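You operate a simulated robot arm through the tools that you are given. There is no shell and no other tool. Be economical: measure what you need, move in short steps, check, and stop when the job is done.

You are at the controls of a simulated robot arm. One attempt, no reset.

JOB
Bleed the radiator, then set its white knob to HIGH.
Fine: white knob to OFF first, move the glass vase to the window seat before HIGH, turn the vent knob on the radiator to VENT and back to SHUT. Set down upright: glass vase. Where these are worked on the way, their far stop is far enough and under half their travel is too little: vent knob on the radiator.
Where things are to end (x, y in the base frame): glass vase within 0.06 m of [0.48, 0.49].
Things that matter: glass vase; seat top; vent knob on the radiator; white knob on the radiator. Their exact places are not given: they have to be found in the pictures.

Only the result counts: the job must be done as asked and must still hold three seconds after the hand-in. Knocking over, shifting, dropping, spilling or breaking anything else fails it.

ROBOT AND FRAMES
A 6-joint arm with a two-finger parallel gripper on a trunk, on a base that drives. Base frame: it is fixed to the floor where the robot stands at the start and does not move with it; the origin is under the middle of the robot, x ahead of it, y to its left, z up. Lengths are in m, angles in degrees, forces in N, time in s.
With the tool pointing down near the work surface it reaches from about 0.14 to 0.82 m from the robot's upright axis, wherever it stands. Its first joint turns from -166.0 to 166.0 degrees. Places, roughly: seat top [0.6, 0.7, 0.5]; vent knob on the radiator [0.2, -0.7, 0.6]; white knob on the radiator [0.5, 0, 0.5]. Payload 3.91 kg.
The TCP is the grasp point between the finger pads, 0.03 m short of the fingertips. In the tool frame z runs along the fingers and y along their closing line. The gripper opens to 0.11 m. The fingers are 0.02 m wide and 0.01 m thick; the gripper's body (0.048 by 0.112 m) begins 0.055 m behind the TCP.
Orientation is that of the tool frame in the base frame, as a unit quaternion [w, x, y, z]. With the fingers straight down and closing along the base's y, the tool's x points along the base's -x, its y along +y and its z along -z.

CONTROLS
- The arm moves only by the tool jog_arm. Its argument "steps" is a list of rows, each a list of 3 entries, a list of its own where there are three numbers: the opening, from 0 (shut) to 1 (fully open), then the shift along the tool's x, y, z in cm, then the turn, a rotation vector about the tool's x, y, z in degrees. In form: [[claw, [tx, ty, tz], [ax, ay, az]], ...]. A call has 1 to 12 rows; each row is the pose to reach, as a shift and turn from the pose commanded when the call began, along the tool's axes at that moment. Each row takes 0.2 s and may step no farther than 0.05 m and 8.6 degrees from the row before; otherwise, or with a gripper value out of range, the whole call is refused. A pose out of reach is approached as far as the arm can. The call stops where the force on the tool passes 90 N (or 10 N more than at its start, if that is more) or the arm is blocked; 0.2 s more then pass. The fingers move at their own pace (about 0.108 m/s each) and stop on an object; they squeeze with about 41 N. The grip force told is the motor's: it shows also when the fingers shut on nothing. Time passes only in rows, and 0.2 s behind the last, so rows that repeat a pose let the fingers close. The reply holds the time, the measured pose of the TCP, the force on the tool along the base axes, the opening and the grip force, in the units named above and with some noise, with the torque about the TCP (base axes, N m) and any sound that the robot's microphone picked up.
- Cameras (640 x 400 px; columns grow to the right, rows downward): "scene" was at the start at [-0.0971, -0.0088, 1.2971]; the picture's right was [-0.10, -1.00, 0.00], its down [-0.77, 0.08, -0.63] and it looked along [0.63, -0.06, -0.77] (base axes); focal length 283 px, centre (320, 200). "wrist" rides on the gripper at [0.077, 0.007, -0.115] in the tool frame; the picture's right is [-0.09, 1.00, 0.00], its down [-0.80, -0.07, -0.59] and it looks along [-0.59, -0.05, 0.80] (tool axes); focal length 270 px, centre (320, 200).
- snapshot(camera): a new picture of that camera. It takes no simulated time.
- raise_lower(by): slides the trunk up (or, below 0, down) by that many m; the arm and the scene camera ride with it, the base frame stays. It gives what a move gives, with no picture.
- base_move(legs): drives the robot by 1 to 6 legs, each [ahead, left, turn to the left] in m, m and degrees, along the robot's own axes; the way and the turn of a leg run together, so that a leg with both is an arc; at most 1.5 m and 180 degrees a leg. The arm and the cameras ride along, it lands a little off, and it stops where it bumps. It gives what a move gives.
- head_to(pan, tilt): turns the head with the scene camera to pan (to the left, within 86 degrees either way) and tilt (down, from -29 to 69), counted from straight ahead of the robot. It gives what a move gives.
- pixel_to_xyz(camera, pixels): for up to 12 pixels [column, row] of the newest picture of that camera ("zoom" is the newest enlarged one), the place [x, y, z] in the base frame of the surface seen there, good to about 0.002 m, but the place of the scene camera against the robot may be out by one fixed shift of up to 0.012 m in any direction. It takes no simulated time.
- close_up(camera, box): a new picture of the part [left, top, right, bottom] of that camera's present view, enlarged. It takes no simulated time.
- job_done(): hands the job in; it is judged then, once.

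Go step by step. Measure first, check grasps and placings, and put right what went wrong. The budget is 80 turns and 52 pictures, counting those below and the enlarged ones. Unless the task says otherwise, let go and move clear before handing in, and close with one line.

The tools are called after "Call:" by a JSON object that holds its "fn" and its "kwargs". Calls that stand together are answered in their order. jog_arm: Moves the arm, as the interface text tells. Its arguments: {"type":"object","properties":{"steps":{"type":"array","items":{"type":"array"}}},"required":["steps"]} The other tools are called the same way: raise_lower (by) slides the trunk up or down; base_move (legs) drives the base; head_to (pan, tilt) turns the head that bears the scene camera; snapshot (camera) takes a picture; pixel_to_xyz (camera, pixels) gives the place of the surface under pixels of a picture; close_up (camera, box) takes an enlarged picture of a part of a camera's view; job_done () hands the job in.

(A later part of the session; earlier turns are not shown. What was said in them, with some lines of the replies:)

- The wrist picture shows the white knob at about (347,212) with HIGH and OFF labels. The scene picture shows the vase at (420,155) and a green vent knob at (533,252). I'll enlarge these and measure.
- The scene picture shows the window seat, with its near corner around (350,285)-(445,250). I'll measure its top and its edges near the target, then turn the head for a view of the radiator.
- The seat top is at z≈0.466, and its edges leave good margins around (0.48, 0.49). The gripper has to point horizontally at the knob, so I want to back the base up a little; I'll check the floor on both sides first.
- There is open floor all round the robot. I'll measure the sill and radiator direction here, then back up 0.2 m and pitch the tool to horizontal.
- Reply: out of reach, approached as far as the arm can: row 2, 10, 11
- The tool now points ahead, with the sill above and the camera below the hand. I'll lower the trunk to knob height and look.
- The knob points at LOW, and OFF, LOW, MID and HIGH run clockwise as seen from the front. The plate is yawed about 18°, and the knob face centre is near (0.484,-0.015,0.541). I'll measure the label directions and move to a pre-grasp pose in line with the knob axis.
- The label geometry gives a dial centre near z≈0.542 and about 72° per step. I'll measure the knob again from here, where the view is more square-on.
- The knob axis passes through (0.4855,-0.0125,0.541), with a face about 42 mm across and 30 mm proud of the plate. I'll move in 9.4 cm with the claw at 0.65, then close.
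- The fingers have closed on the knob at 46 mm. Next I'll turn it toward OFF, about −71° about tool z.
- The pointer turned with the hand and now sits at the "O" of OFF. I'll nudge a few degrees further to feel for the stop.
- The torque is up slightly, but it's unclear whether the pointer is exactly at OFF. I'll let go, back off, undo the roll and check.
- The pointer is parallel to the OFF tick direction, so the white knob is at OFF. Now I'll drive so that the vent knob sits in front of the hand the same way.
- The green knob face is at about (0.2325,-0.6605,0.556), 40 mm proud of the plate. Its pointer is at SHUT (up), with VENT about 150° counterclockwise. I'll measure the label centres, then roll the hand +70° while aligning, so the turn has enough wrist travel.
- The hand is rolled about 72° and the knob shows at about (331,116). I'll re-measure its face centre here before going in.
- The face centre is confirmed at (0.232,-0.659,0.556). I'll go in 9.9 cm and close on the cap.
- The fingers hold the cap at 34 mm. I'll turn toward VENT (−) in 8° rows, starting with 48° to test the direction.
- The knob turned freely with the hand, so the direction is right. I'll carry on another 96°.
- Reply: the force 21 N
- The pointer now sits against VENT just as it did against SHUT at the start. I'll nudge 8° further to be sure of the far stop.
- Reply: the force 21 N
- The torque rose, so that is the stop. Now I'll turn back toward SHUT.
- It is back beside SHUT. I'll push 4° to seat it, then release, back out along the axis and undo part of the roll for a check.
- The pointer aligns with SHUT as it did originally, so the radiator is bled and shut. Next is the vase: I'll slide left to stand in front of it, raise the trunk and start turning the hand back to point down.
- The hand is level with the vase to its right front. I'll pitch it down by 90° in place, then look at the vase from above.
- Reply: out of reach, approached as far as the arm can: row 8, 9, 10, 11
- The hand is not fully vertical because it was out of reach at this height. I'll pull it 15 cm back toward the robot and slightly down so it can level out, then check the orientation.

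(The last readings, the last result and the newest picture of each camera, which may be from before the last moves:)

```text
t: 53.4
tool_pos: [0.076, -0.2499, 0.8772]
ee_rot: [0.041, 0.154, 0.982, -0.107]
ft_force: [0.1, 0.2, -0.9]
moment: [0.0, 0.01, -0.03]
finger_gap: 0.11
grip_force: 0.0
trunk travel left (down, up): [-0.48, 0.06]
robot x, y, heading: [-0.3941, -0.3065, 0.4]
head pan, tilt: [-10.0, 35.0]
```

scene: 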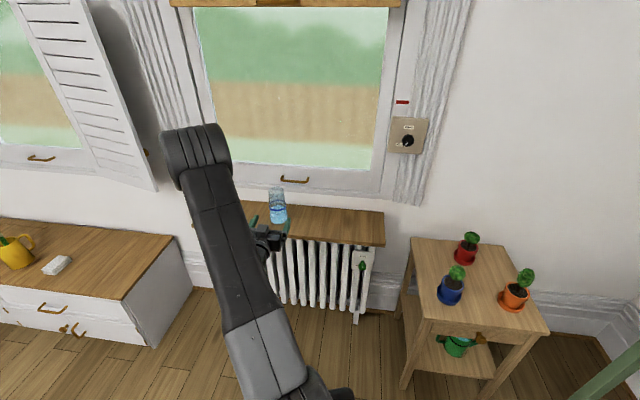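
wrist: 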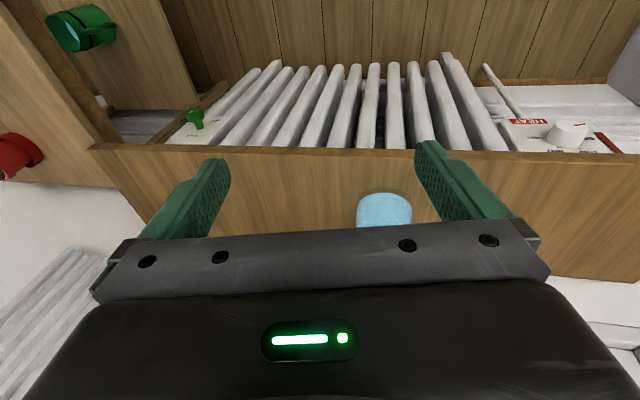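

The commanded pose kept the tilt, so I'll correct it explicitly with a turn of about (−11.4°, 6.6°, 0).

Call:
{"fn": "jog_arm", "kwargs": {"steps": [[1, [0, 0, 0], [-5.7, 3.3, 0]], [1, [0, 0, 0], [-11.4, 6.55, 0.1]], [1, [0, 0, 0], [-11.4, 6.55, 0.1]]]}}

Call:
{"fn": "base_move", "kwargs": {"legs": [[0.1, 0, 0]]}}

Call:
{"fn": "snapshot", "kwargs": {"camera": "wrist"}}

Call:
{"fn": "snapshot", "kwargs": {"camera": "scene"}}

```text
t: 54.2
tool_pos: [0.0762, -0.2502, 0.8766]
ee_rot: [0.031, 0.153, 0.984, -0.079]
ft_force: [0.0, -1.0, -0.3]
moment: [0.0, -0.01, 0.01]
finger_gap: 0.1102
grip_force: 0.0
out of reach, approached as far as the arm can: row 1, 2, 3
trunk travel left (down, up): [-0.48, 0.06]
robot x, y, heading: [-0.3965, -0.3058, 0.1]
head pan, tilt: [-10.0, 35.0]
```

```text
t: 55.4
tool_pos: [0.1764, -0.2494, 0.8776]
ee_rot: [0.03, 0.155, 0.984, -0.08]
ft_force: [1.0, -0.2, -0.5]
moment: [0.01, -0.02, -0.01]
finger_gap: 0.11
grip_force: 0.0
trunk travel left (down, up): [-0.48, 0.06]
robot x, y, heading: [-0.2944, -0.3082, 0.1]
head pan, tilt: [-10.0, 35.0]
```

```text
19 pictures are left
```

wrist: 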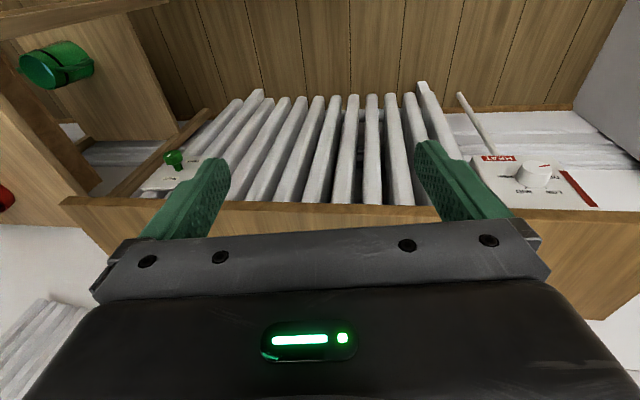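

```text
18 pictures are left
```

scene: 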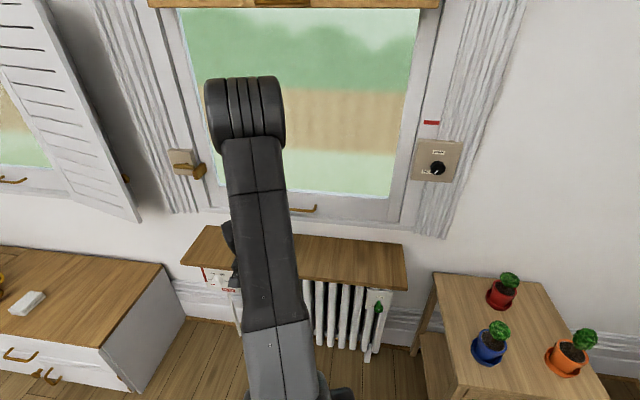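

The arm still can't reach vertical in this wrist configuration. A grasp pitched about 50° down works just as well on the vase, and keeps the wrist camera clear of the sill and seat. I'll go to that orientation and look.

Call:
{"fn": "jog_arm", "kwargs": {"steps": [[1, [0, 0, 0], [-1.6, -7, 0.6]], [1, [0, 0, 0], [-3.2, -14, 1.2]], [1, [0, 0, 0], [-4.9, -21.1, 1.9]], [1, [0, 0, 0], [-6.5, -28.2, 2.5]], [1, [0, 0, 0], [-8.1, -35.2, 3.1]], [1, [0, 0, 0], [-8.1, -35.2, 3.1]]]}}

Call:
{"fn": "snapshot", "kwargs": {"camera": "wrist"}}

```text
t: 56.8
tool_pos: [0.1761, -0.251, 0.8774]
ee_rot: [0.34, 0.147, 0.928, -0.053]
ft_force: [0.5, 0.9, 0.5]
moment: [0.02, 0.0, -0.01]
finger_gap: 0.11
grip_force: 0.0
trunk travel left (down, up): [-0.48, 0.06]
robot x, y, heading: [-0.2909, -0.3036, -0.1]
head pan, tilt: [-10.0, 35.0]
```

```text
17 pictures are left
```

wrist: 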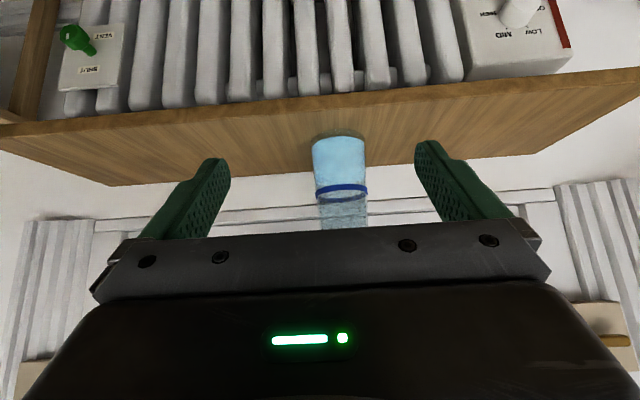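

The orientation is as wanted and the vase is between the fingers' lines, from about (340,140) to (340,225). I'll measure it.

Call:
{"fn": "close_up", "kwargs": {"camera": "wrist", "box": [260, 130, 420, 230]}}

Call:
{"fn": "pixel_to_xyz", "kwargs": {"camera": "wrist", "pixels": [[338, 140], [318, 145], [360, 145], [340, 160], [316, 170], [364, 170], [340, 192], [318, 192], [366, 190], [342, 215], [322, 215], [366, 215]]}}

Call:
{"fn": "pixel_to_xyz", "kwargs": {"camera": "zoom", "pixels": [[310, 22], [310, 80], [310, 150], [310, 200], [315, 235], [320, 320], [250, 245], [410, 240], [240, 150], [400, 150], [300, 12], [300, 100]]}}

```text
4.00 times, centred on (340, 180) of wrist
```

zoom: 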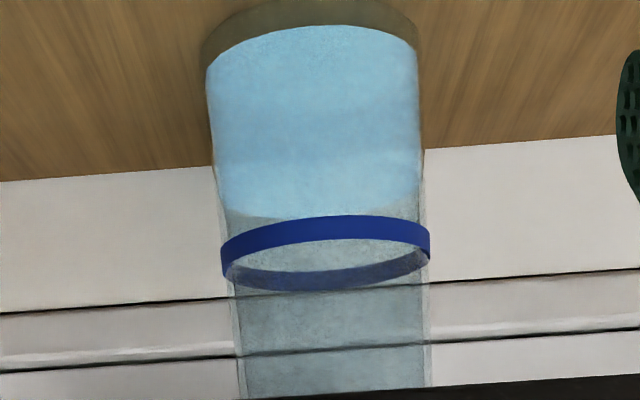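

```text
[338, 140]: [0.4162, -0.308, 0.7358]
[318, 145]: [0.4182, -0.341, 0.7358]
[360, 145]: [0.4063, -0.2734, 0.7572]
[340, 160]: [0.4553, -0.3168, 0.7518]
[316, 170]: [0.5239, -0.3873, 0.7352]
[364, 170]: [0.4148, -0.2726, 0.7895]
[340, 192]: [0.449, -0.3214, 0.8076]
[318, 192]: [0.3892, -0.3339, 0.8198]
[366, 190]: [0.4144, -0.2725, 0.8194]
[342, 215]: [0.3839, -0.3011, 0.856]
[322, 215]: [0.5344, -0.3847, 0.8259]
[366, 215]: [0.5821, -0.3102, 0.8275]
```

```text
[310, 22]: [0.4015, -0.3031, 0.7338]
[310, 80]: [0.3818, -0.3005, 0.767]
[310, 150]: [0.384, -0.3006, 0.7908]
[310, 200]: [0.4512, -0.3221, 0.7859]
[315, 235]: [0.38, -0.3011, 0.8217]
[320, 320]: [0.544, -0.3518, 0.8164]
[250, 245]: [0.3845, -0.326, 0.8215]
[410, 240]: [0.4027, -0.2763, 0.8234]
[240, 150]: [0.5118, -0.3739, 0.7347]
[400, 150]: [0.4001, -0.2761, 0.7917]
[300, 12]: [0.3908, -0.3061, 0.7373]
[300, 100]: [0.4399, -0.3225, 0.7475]
```

The vase is about 70 mm wide, centred near (0.411,-0.309), with its rim near z≈0.895 and the water low. I'll drive 0.1 m closer before making the final approach.

Call:
{"fn": "base_move", "kwargs": {"legs": [[0.1, 0, 0]]}}

Call:
{"fn": "snapshot", "kwargs": {"camera": "wrist"}}

Call:
{"fn": "pixel_to_xyz", "kwargs": {"camera": "wrist", "pixels": [[345, 130], [320, 150], [340, 150], [360, 150], [345, 180], [345, 200], [345, 220], [310, 190], [375, 190]]}}

```text
t: 57.9
tool_pos: [0.2771, -0.2485, 0.8772]
ee_rot: [0.339, 0.147, 0.928, -0.053]
ft_force: [-0.2, 0.3, -0.3]
moment: [0.0, 0.0, 0.03]
finger_gap: 0.1101
grip_force: 0.0
trunk travel left (down, up): [-0.48, 0.06]
robot x, y, heading: [-0.191, -0.3047, -0.1]
head pan, tilt: [-10.0, 35.0]
```

```text
15 pictures are left
```

wrist: 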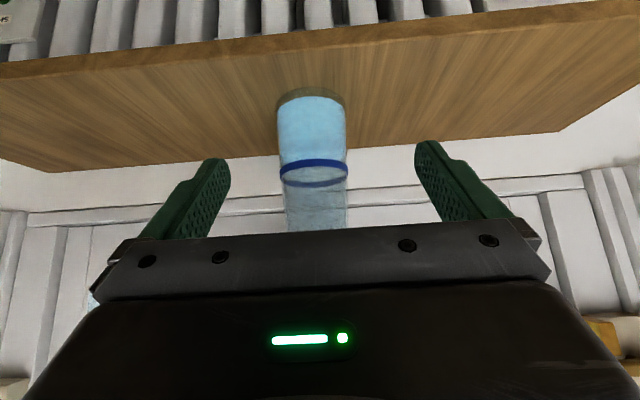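

```text
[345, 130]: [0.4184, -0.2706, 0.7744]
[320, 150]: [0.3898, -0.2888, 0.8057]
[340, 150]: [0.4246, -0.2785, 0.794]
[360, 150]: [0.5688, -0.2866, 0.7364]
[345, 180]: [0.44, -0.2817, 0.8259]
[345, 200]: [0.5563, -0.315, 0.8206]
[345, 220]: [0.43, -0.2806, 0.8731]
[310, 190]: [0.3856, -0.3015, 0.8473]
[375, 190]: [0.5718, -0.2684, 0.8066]
```

The centre is confirmed at (0.412,-0.307). I'll advance in small steps at z≈0.865, first correcting 1.4 cm sideways, and then close.

Call:
{"fn": "jog_arm", "kwargs": {"steps": [[1, [-1.8, -1.4, 2.8], [0, 0, 0]], [1, [-4.8, -1.4, 5.5], [0, 0, 0]], [1, [-7.2, -1.4, 7.6], [0, 0, 0]], [1, [-8.7, -1.4, 8.9], [0, 0, 0]], [1, [-9.66, -1.41, 9.7], [0, 0, 0]]]}}

Call:
{"fn": "snapshot", "kwargs": {"camera": "wrist"}}

```text
t: 59.1
tool_pos: [0.404, -0.3047, 0.8657]
ee_rot: [0.339, 0.146, 0.928, -0.052]
ft_force: [-0.5, 0.7, -0.2]
moment: [0.03, 0.0, 0.0]
finger_gap: 0.1099
grip_force: 0.1
trunk travel left (down, up): [-0.48, 0.06]
robot x, y, heading: [-0.1929, -0.3046, 0.3]
head pan, tilt: [-10.0, 35.0]
```

```text
14 pictures are left
```

wrist: 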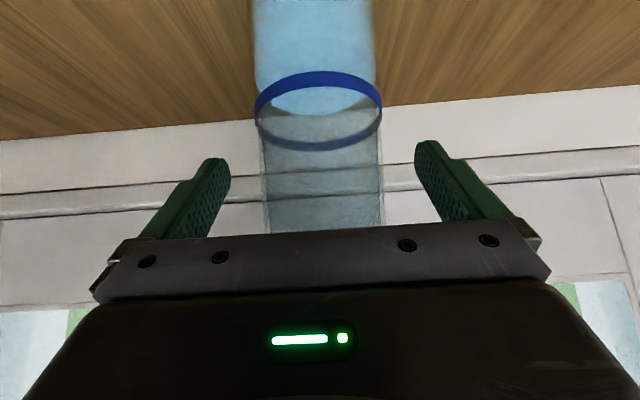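

The vase is centred between the fingers with no contact force. I'll close, then lift 3 cm straight up.

Call:
{"fn": "jog_arm", "kwargs": {"steps": [[0, [0, 0, 0], [0, 0, 0]], [0, [0, 0, 0], [0, 0, 0]], [0, [0, 0, 0], [0, 0, 0]]]}}

Call:
{"fn": "jog_arm", "kwargs": {"steps": [[0, [-0.32, 0, -0.38], [0, 0, 0]], [0, [-0.96, 0, -1.15], [0, 0, 0]], [0, [-1.93, 0, -2.3], [0, 0, 0]], [0, [-1.93, 0, -2.3], [0, 0, 0]]]}}

Call:
{"fn": "snapshot", "kwargs": {"camera": "wrist"}}

```text
t: 59.9
tool_pos: [0.4032, -0.3045, 0.865]
ee_rot: [0.339, 0.146, 0.928, -0.052]
ft_force: [2.2, 0.5, 1.4]
moment: [-0.01, -0.13, 0.02]
finger_gap: 0.0704
grip_force: 41.1
trunk travel left (down, up): [-0.48, 0.06]
robot x, y, heading: [-0.1943, -0.3042, 0.1]
head pan, tilt: [-10.0, 35.0]
```

```text
t: 60.9
tool_pos: [0.4039, -0.3048, 0.8939]
ee_rot: [0.339, 0.147, 0.928, -0.054]
ft_force: [0.7, 0.1, -5.4]
moment: [0.04, 0.09, -0.02]
finger_gap: 0.0706
grip_force: 41.1
trunk travel left (down, up): [-0.48, 0.06]
robot x, y, heading: [-0.19, -0.3052, 0.2]
head pan, tilt: [-10.0, 35.0]
```

```text
13 pictures are left
```

wrist: 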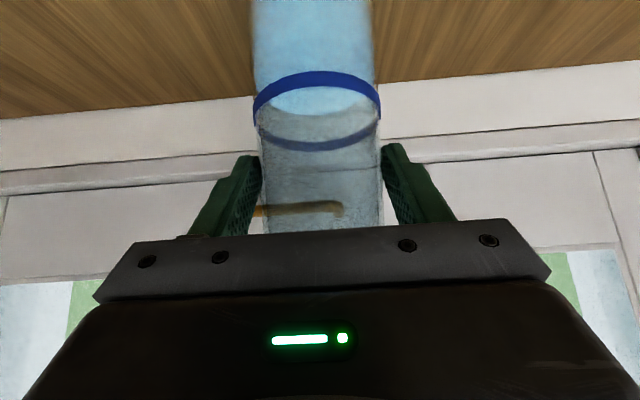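

The vase is held firmly (5.4 N of weight). I'll back off 0.22 m, slide left 0.8 m, then lower the trunk in front of the seat.

Call:
{"fn": "base_move", "kwargs": {"legs": [[-0.22, 0, 0], [0, 0.798, 0]]}}

Call:
{"fn": "raise_lower", "kwargs": {"by": -0.25}}

Call:
{"fn": "head_to", "kwargs": {"pan": 15, "tilt": 40}}

Call:
{"fn": "snapshot", "kwargs": {"camera": "scene"}}

Call:
{"fn": "snapshot", "kwargs": {"camera": "wrist"}}

```text
t: 66.5
tool_pos: [0.1751, 0.489, 0.8952]
ee_rot: [0.34, 0.144, 0.928, -0.052]
ft_force: [-0.1, 0.7, -5.6]
moment: [0.02, 0.09, 0.01]
finger_gap: 0.0706
grip_force: 41.1
trunk travel left (down, up): [-0.48, 0.06]
robot x, y, heading: [-0.4176, 0.4834, 0.6]
head pan, tilt: [-10.0, 35.0]
```

```text
t: 69.0
tool_pos: [0.1762, 0.4879, 0.6452]
ee_rot: [0.338, 0.145, 0.928, -0.052]
ft_force: [-0.3, 0.3, -4.8]
moment: [0.02, 0.09, -0.04]
finger_gap: 0.0705
grip_force: 40.8
trunk travel left (down, up): [-0.23, 0.31]
robot x, y, heading: [-0.4223, 0.4852, 0.7]
head pan, tilt: [-10.0, 35.0]
```

```text
t: 69.9
tool_pos: [0.1758, 0.4906, 0.6461]
ee_rot: [0.339, 0.145, 0.928, -0.053]
ft_force: [-0.8, 0.1, -6.1]
moment: [-0.03, 0.09, 0.02]
finger_gap: 0.0703
grip_force: 41.1
trunk travel left (down, up): [-0.23, 0.31]
robot x, y, heading: [-0.42, 0.4818, 0.6]
head pan, tilt: [15.0, 40.0]
```

```text
12 pictures are left
```

scene: 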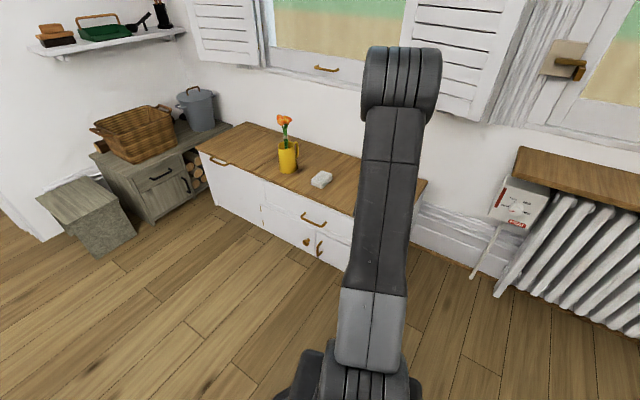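

```text
11 pictures are left
```

wrist: 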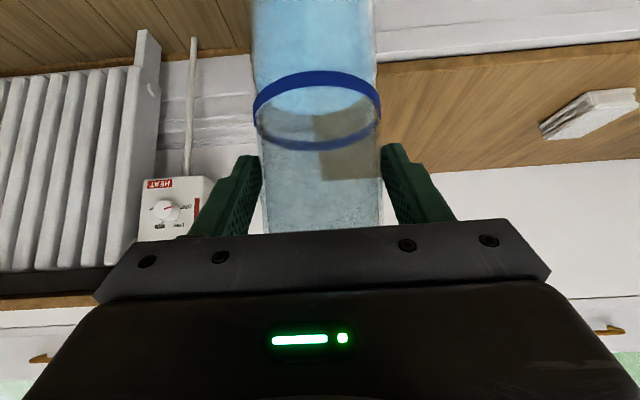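

The vase hangs upright in front of the seat at y≈0.49, with its bottom near z≈0.517, about 5 cm above the seat. I'll drive 0.295 m forward and look before lowering.

Call:
{"fn": "base_move", "kwargs": {"legs": [[0.295, 0, 0]]}}

Call:
{"fn": "snapshot", "kwargs": {"camera": "wrist"}}

Call:
{"fn": "pixel_to_xyz", "kwargs": {"camera": "wrist", "pixels": [[430, 60], [450, 120], [200, 60], [230, 30], [480, 30]]}}

```text
t: 71.9
tool_pos: [0.4673, 0.4924, 0.6448]
ee_rot: [0.339, 0.144, 0.928, -0.053]
ft_force: [-0.5, 0.4, -6.0]
moment: [0.08, 0.05, 0.0]
finger_gap: 0.0705
grip_force: 41.1
trunk travel left (down, up): [-0.23, 0.31]
robot x, y, heading: [-0.1278, 0.4865, 0.8]
head pan, tilt: [15.0, 40.0]
```

```text
10 pictures are left
```

wrist: 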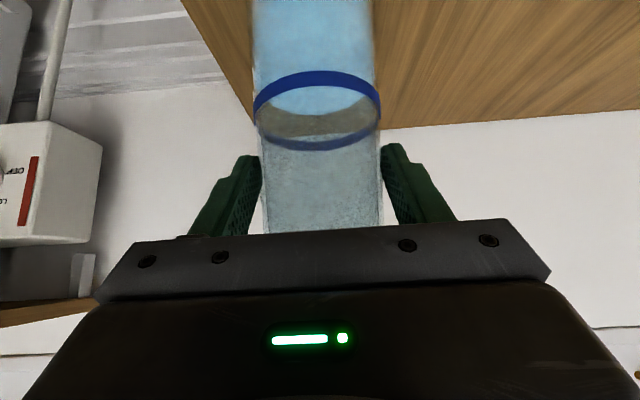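

```text
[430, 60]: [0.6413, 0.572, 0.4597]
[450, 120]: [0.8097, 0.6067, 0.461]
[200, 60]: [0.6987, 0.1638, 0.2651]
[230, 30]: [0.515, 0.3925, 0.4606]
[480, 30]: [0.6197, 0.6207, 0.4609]
```

The seat top reads z≈0.4605 here and the vase is over about (0.477,0.49). I'll lower 5 cm, then creep to contact.

Call:
{"fn": "jog_arm", "kwargs": {"steps": [[0, [0.96, 0, 1.15], [0, 0, 0]], [0, [1.93, 0, 2.3], [0, 0, 0]], [0, [2.57, 0, 3.06], [0, 0, 0]], [0, [3.09, 0, 3.68], [0, 0, 0]], [0, [3.28, 0, 3.91], [0, 0, 0]], [0, [3.41, 0, 4.06], [0, 0, 0]], [0, [3.41, 0, 4.06], [0, 0, 0]]]}}

```text
t: 73.5
tool_pos: [0.4668, 0.4935, 0.5924]
ee_rot: [0.339, 0.143, 0.929, -0.051]
ft_force: [-0.8, -0.5, -5.4]
moment: [0.01, 0.07, 0.01]
finger_gap: 0.0705
grip_force: 40.9
trunk travel left (down, up): [-0.23, 0.31]
robot x, y, heading: [-0.1305, 0.4878, 1.1]
head pan, tilt: [15.0, 40.0]
```

It is still hanging (−5.4 N), with the bottom a couple of mm above the seat. I'll creep lower in 1 mm rows.

Call:
{"fn": "jog_arm", "kwargs": {"steps": [[0, [0.064, 0, 0.077], [0, 0, 0]], [0, [0.128, 0, 0.153], [0, 0, 0]], [0, [0.16, 0, 0.19], [0, 0, 0]], [0, [0.16, 0, 0.19], [0, 0, 0]]]}}

```text
t: 74.5
tool_pos: [0.4673, 0.4928, 0.5909]
ee_rot: [0.34, 0.144, 0.928, -0.052]
ft_force: [-3.4, 1.7, 10.5]
moment: [-0.1, 0.67, -0.06]
finger_gap: 0.0703
grip_force: 40.8
trunk travel left (down, up): [-0.23, 0.31]
robot x, y, heading: [-0.129, 0.4869, 0.5]
head pan, tilt: [15.0, 40.0]
```

The force has turned to +10.5 N, so the vase is standing on the seat. I'll open slowly in place and look before withdrawing.

Call:
{"fn": "jog_arm", "kwargs": {"steps": [[0.7, [0, 0, 0], [0, 0, 0]], [0.85, [0, 0, 0], [0, 0, 0]], [1, [0, 0, 0], [0, 0, 0]], [1, [0, 0, 0], [0, 0, 0]]]}}

Call:
{"fn": "snapshot", "kwargs": {"camera": "wrist"}}

```text
t: 75.5
tool_pos: [0.4671, 0.4928, 0.5894]
ee_rot: [0.339, 0.144, 0.928, -0.052]
ft_force: [0.4, -0.4, 0.1]
moment: [-0.04, 0.01, -0.03]
finger_gap: 0.1099
grip_force: 0.1
trunk travel left (down, up): [-0.23, 0.31]
robot x, y, heading: [-0.1331, 0.4882, 0.7]
head pan, tilt: [15.0, 40.0]
```

```text
9 pictures are left
```

wrist: 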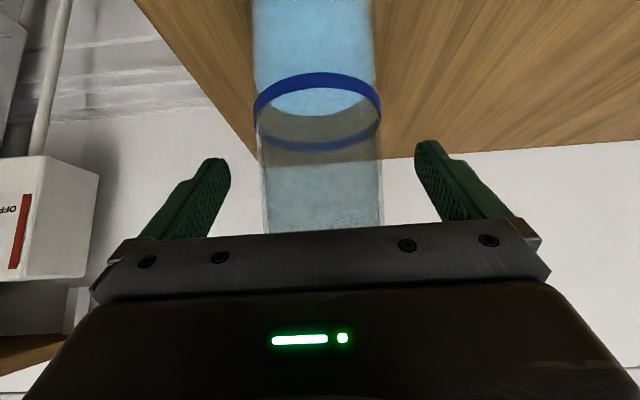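

The vase stands free and upright. I'll withdraw horizontally 12 cm, then drive back and check it.

Call:
{"fn": "jog_arm", "kwargs": {"steps": [[1, [3.06, 0, -2.57], [0, 0, 0]], [1, [6.1, 0, -5.1], [0, 0, 0]], [1, [9.2, 0, -7.7], [0, 0, 0]]]}}

Call:
{"fn": "base_move", "kwargs": {"legs": [[-0.2, 0, 0]]}}

Call:
{"fn": "snapshot", "kwargs": {"camera": "wrist"}}

Call:
{"fn": "pixel_to_xyz", "kwargs": {"camera": "wrist", "pixels": [[320, 130], [340, 130], [330, 160], [330, 110], [330, 190], [330, 200]]}}

```text
t: 76.3
tool_pos: [0.3523, 0.5289, 0.5899]
ee_rot: [0.34, 0.144, 0.928, -0.052]
ft_force: [-0.1, -0.3, -0.9]
moment: [0.03, 0.04, -0.01]
finger_gap: 0.1098
grip_force: 0.1
trunk travel left (down, up): [-0.23, 0.31]
robot x, y, heading: [-0.1263, 0.4899, 0.5]
head pan, tilt: [15.0, 40.0]
```

```text
t: 77.9
tool_pos: [0.1534, 0.5273, 0.5908]
ee_rot: [0.339, 0.144, 0.928, -0.052]
ft_force: [-0.7, 0.0, 0.6]
moment: [0.01, 0.02, 0.0]
finger_gap: 0.1097
grip_force: 0.1
trunk travel left (down, up): [-0.23, 0.31]
robot x, y, heading: [-0.3276, 0.4847, 0.6]
head pan, tilt: [15.0, 40.0]
```

```text
8 pictures are left
```

wrist: 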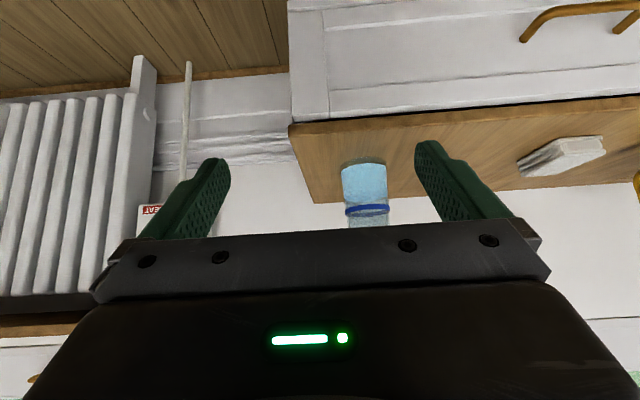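

```text
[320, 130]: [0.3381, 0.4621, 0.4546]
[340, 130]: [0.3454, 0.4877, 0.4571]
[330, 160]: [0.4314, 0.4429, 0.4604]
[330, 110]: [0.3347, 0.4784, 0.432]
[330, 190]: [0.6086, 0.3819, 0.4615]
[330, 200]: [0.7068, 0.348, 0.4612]
```

The vase stands upright on the seat near (0.477,0.49). Next I'll drive to the white knob and level the hand.

Call:
{"fn": "base_move", "kwargs": {"legs": [[0, -0.485, 0], [0.08, 0, 0]]}}

Call:
{"fn": "jog_arm", "kwargs": {"steps": [[0.7, [-1, 0.5, 2], [0, -8.3, 0]], [0.7, [-2, 1, 4], [0, -16.6, 0]], [0.7, [-3, 1.5, 6], [0, -25, 0]], [0.7, [-4, 2, 8], [0, -33.3, 0]], [0.7, [-5, 2.5, 10], [0, -41.6, 0]], [0.7, [-6.3, 2.8, 11.8], [0, -50, 0]], [0.7, [-6.3, 2.8, 11.8], [0, -50, 0]]]}}

Call:
{"fn": "snapshot", "kwargs": {"camera": "wrist"}}

```text
t: 81.5
tool_pos: [0.238, 0.0414, 0.5896]
ee_rot: [0.34, 0.142, 0.928, -0.051]
ft_force: [-0.6, 0.1, 0.2]
moment: [0.0, 0.0, -0.01]
finger_gap: 0.1099
grip_force: 0.0
trunk travel left (down, up): [-0.23, 0.31]
robot x, y, heading: [-0.2448, -0.001, 0.8]
head pan, tilt: [15.0, 40.0]
```

```text
t: 83.1
tool_pos: [0.3658, 0.0329, 0.5406]
ee_rot: [0.701, 0.108, 0.697, -0.108]
ft_force: [0.3, 0.0, 0.7]
moment: [-0.02, 0.06, -0.01]
finger_gap: 0.0769
grip_force: 0.0
trunk travel left (down, up): [-0.23, 0.31]
robot x, y, heading: [-0.242, 0.0001, 0.7]
head pan, tilt: [15.0, 40.0]
```

```text
7 pictures are left
```

wrist: 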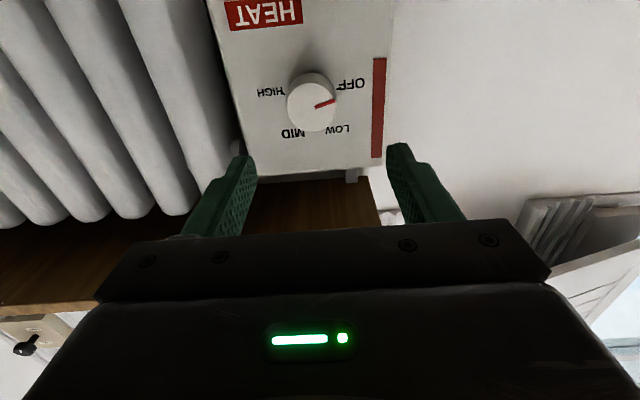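

The pointer is still at OFF and the hand is aligned with the knob axis. I'll roll to −72°, go in and close.

Call:
{"fn": "jog_arm", "kwargs": {"steps": [[0.7, [0, -0.2, 0.5], [0, 0, -8]], [0.7, [0, -0.4, 1], [0, 0, -16]], [0.7, [0, -0.7, 1.5], [0, 0, -24]], [0.7, [0, -0.7, 2], [0, 0, -32]], [0.7, [0, -0.7, 2.5], [0, 0, -40]], [0.7, [0, -0.7, 3], [0, 0, -48]], [0.7, [0, -0.7, 3.5], [0, 0, -56]], [0.7, [0, -0.7, 4], [0, 0, -64]], [0.7, [0, -0.7, 4.5], [0, 0, -72]], [0.7, [0, -0.7, 8], [0, 0, -72]], [0.7, [0, -0.7, 10.8], [0, 0, -72]], [0.7, [0.05, -0.7, 12.2], [0, 0, -72]]]}}

Call:
{"fn": "jog_arm", "kwargs": {"steps": [[0, [0, 0, 0], [0, 0, 0]], [0, [0, 0, 0], [0, 0, 0]], [0, [0, 0, 0], [0, 0, 0]]]}}

```text
t: 85.7
tool_pos: [0.4804, -0.0108, 0.5386]
ee_rot: [0.503, -0.324, 0.628, -0.498]
ft_force: [-0.3, 0.1, 0.0]
moment: [-0.02, -0.04, 0.04]
finger_gap: 0.0768
grip_force: 0.0
trunk travel left (down, up): [-0.23, 0.31]
robot x, y, heading: [-0.2423, 0.0003, 0.8]
head pan, tilt: [15.0, 40.0]
```

```text
t: 86.5
tool_pos: [0.4812, -0.0121, 0.5394]
ee_rot: [0.504, -0.323, 0.627, -0.498]
ft_force: [2.8, -0.4, 0.4]
moment: [0.02, 0.03, -0.14]
finger_gap: 0.0464
grip_force: 44.9
trunk travel left (down, up): [-0.23, 0.31]
robot x, y, heading: [-0.2447, -0.0015, 0.6]
head pan, tilt: [15.0, 40.0]
```

The knob is gripped at 46 mm. I'll turn +144° in two calls.

Call:
{"fn": "jog_arm", "kwargs": {"steps": [[0, [0, 0, 0], [0, 0, 8]], [0, [0, 0, 0], [0, 0, 16]], [0, [0, 0, 0], [0, 0, 24]], [0, [0, 0, 0], [0, 0, 32]], [0, [0, 0, 0], [0, 0, 40]], [0, [0, 0, 0], [0, 0, 48]], [0, [0, 0, 0], [0, 0, 56]], [0, [0, 0, 0], [0, 0, 64]], [0, [0, 0, 0], [0, 0, 72]]]}}

Call:
{"fn": "jog_arm", "kwargs": {"steps": [[0, [0, 0, 0], [0, 0, 8]], [0, [0, 0, 0], [0, 0, 16]], [0, [0, 0, 0], [0, 0, 24]], [0, [0, 0, 0], [0, 0, 32]], [0, [0, 0, 0], [0, 0, 40]], [0, [0, 0, 0], [0, 0, 48]], [0, [0, 0, 0], [0, 0, 56]], [0, [0, 0, 0], [0, 0, 64]], [0, [0, 0, 0], [0, 0, 72]]]}}

Call:
{"fn": "snapshot", "kwargs": {"camera": "wrist"}}

```text
t: 88.5
tool_pos: [0.4791, -0.0114, 0.5393]
ee_rot: [0.699, 0.109, 0.698, -0.107]
ft_force: [-2.1, 1.8, -9.4]
moment: [-0.22, -0.64, -0.07]
finger_gap: 0.0464
grip_force: 45.5
trunk travel left (down, up): [-0.23, 0.31]
robot x, y, heading: [-0.2429, -0.0032, 0.7]
head pan, tilt: [15.0, 40.0]
```

```text
t: 90.5
tool_pos: [0.4805, -0.0109, 0.5405]
ee_rot: [0.628, 0.498, 0.501, 0.325]
ft_force: [-7.1, 11.8, -6.1]
moment: [-0.08, -0.27, -0.49]
finger_gap: 0.0462
grip_force: 45.0
trunk travel left (down, up): [-0.23, 0.31]
robot x, y, heading: [-0.2476, -0.0021, 0.8]
head pan, tilt: [15.0, 40.0]
```

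```text
6 pictures are left
```

wrist: 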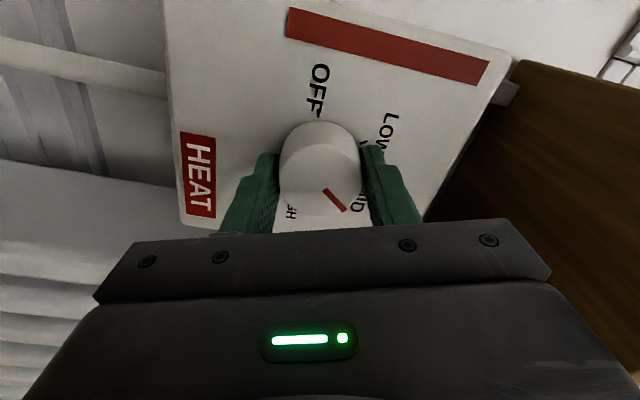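

The pointer is at MID. I'll open, roll back −76° around the knob, and regrip.

Call:
{"fn": "jog_arm", "kwargs": {"steps": [[0.7, [0, 0, 0], [0, 0, 0]], [0.7, [0, 0, 0], [0, 0, 0]], [0.7, [0, 0, 0], [0, 0, -8]], [0.7, [0, 0, 0], [0, 0, -16]], [0.7, [0, 0, 0], [0, 0, -24]], [0.7, [0, 0, 0], [0, 0, -32]], [0.7, [0, 0, 0], [0, 0, -40]], [0.7, [0, 0, 0], [0, 0, -48]], [0.7, [0, 0, 0], [0, 0, -56]], [0.7, [0, 0, 0], [0, 0, -64]], [0.7, [0, 0, 0], [0, 0, -72]], [0.7, [0, 0, 0], [0, 0, -78]]]}}

Call:
{"fn": "jog_arm", "kwargs": {"steps": [[0, [0, 0, 0], [0, 0, 0]], [0, [0, 0, 0], [0, 0, 0]], [0, [0, 0, 0], [0, 0, 0]], [0, [0, 0, 0], [0, 0, 8]], [0, [0, 0, 0], [0, 0, 16]], [0, [0, 0, 0], [0, 0, 24]], [0, [0, 0, 0], [0, 0, 32]], [0, [0, 0, 0], [0, 0, 40]], [0, [0, 0, 0], [0, 0, 48]], [0, [0, 0, 0], [0, 0, 56]], [0, [0, 0, 0], [0, 0, 64]], [0, [0, 0, 0], [0, 0, 72]]]}}

Call:
{"fn": "close_up", "kwargs": {"camera": "wrist", "box": [220, 80, 420, 220]}}

```text
t: 93.1
tool_pos: [0.4802, -0.0119, 0.54]
ee_rot: [0.693, 0.069, 0.703, -0.144]
ft_force: [0.2, 0.0, -0.5]
moment: [0.0, 0.0, 0.01]
finger_gap: 0.0771
grip_force: 0.0
trunk travel left (down, up): [-0.23, 0.31]
robot x, y, heading: [-0.2424, -0.0023, 0.5]
head pan, tilt: [15.0, 40.0]
```

```text
t: 95.7
tool_pos: [0.4805, -0.0123, 0.5406]
ee_rot: [0.645, 0.471, 0.526, 0.292]
ft_force: [-0.3, 3.2, 3.2]
moment: [-0.57, 0.16, 0.19]
finger_gap: 0.0471
grip_force: 45.2
trunk travel left (down, up): [-0.23, 0.31]
robot x, y, heading: [-0.2448, -0.0026, 0.6]
head pan, tilt: [15.0, 40.0]
```

```text
2.86 times, centred on (320, 150) of wrist
```

zoom: 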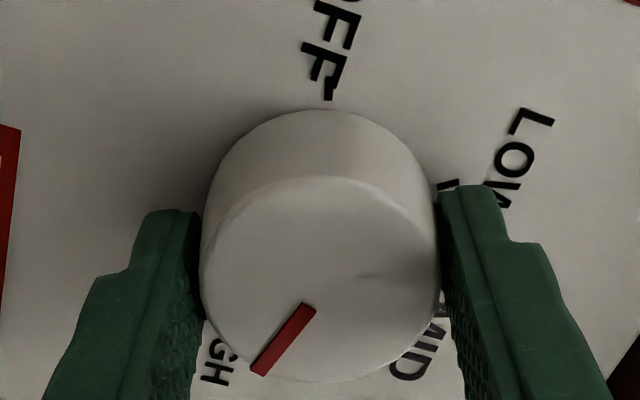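

The pointer is near HIGH. I'll nudge +8° to its stop, release, back off and roll to level for a check.

Call:
{"fn": "jog_arm", "kwargs": {"steps": [[0, [0, 0, 0], [0, 0, 4]], [0, [0, 0, 0], [0, 0, 8]], [0, [0, 0, 0], [0, 0, 8]], [0.7, [0, 0, 0], [0, 0, 5]], [0.7, [0, 0, 0], [0, 0, 5]], [0.7, [0, 0, -4], [0, 0, 5]], [0.7, [0, 0, -8], [0, 0, 0]], [0.7, [0, 0, -9], [0, 0, -8]], [0.7, [0, 0, -9], [0, 0, -16]], [0.7, [0, 0, -9], [0, 0, -24]], [0.7, [0, 0, -9], [0, 0, -32]], [0.7, [0, 0, -9], [0, 0, -40]]]}}

Call:
{"fn": "jog_arm", "kwargs": {"steps": [[0.7, [0, 0, 0], [0, 0, -8]], [0.7, [0, 0, 0], [0, 0, -16]], [0.7, [0, 0, 0], [0, 0, -24]], [0.7, [0, 0, 0], [0, 0, -26]]]}}

Call:
{"fn": "close_up", "kwargs": {"camera": "wrist", "box": [240, 60, 400, 160]}}

```text
t: 98.3
tool_pos: [0.3935, 0.0159, 0.54]
ee_rot: [0.706, 0.261, 0.656, 0.052]
ft_force: [0.5, 0.5, -0.5]
moment: [0.01, 0.02, 0.03]
finger_gap: 0.0771
grip_force: 0.1
trunk travel left (down, up): [-0.23, 0.31]
robot x, y, heading: [-0.2429, -0.0001, 0.9]
head pan, tilt: [15.0, 40.0]
```

```text
t: 99.3
tool_pos: [0.3944, 0.0151, 0.5407]
ee_rot: [0.699, 0.108, 0.698, -0.108]
ft_force: [0.0, 0.5, 1.2]
moment: [0.0, 0.0, 0.01]
finger_gap: 0.077
grip_force: 0.2
trunk travel left (down, up): [-0.23, 0.31]
robot x, y, heading: [-0.2452, -0.0021, 0.5]
head pan, tilt: [15.0, 40.0]
```

```text
4.00 times, centred on (320, 110) of wrist
```

zoom: 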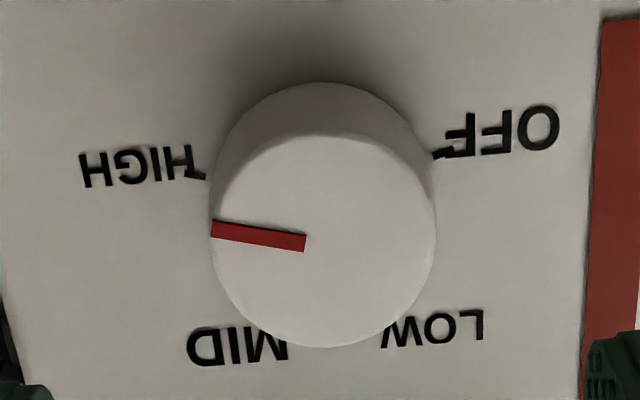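

The pointer is parallel to the HIGH tick direction, so it is set, and the hand is clear. One last look checks the vase and surroundings.

Call:
{"fn": "base_move", "kwargs": {"legs": [[-0.15, 0, 0]]}}

Call:
{"fn": "snapshot", "kwargs": {"camera": "scene"}}

```text
t: 100.6
tool_pos: [0.2454, 0.0137, 0.5396]
ee_rot: [0.699, 0.107, 0.698, -0.107]
ft_force: [-0.6, -0.1, 0.2]
moment: [0.0, -0.01, 0.0]
finger_gap: 0.0772
grip_force: 0.0
trunk travel left (down, up): [-0.23, 0.31]
robot x, y, heading: [-0.3932, -0.001, 0.8]
head pan, tilt: [15.0, 40.0]
```

```text
3 pictures are left
```

scene: 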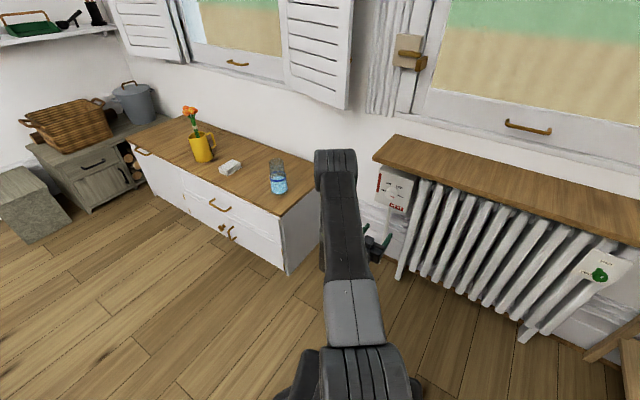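

The vase stands upright on the seat at about (278,177), the mug and box are undisturbed, and both knobs are set. I'll hand in.

Call:
{"fn": "job_done", "kwargs": {}}

```text
The job is handed in.
```

The job is handed in: the white knob went to OFF, the vent was turned to VENT and back to SHUT, the vase was set upright on the window seat near (0.48, 0.49), and the white knob now points to HIGH.
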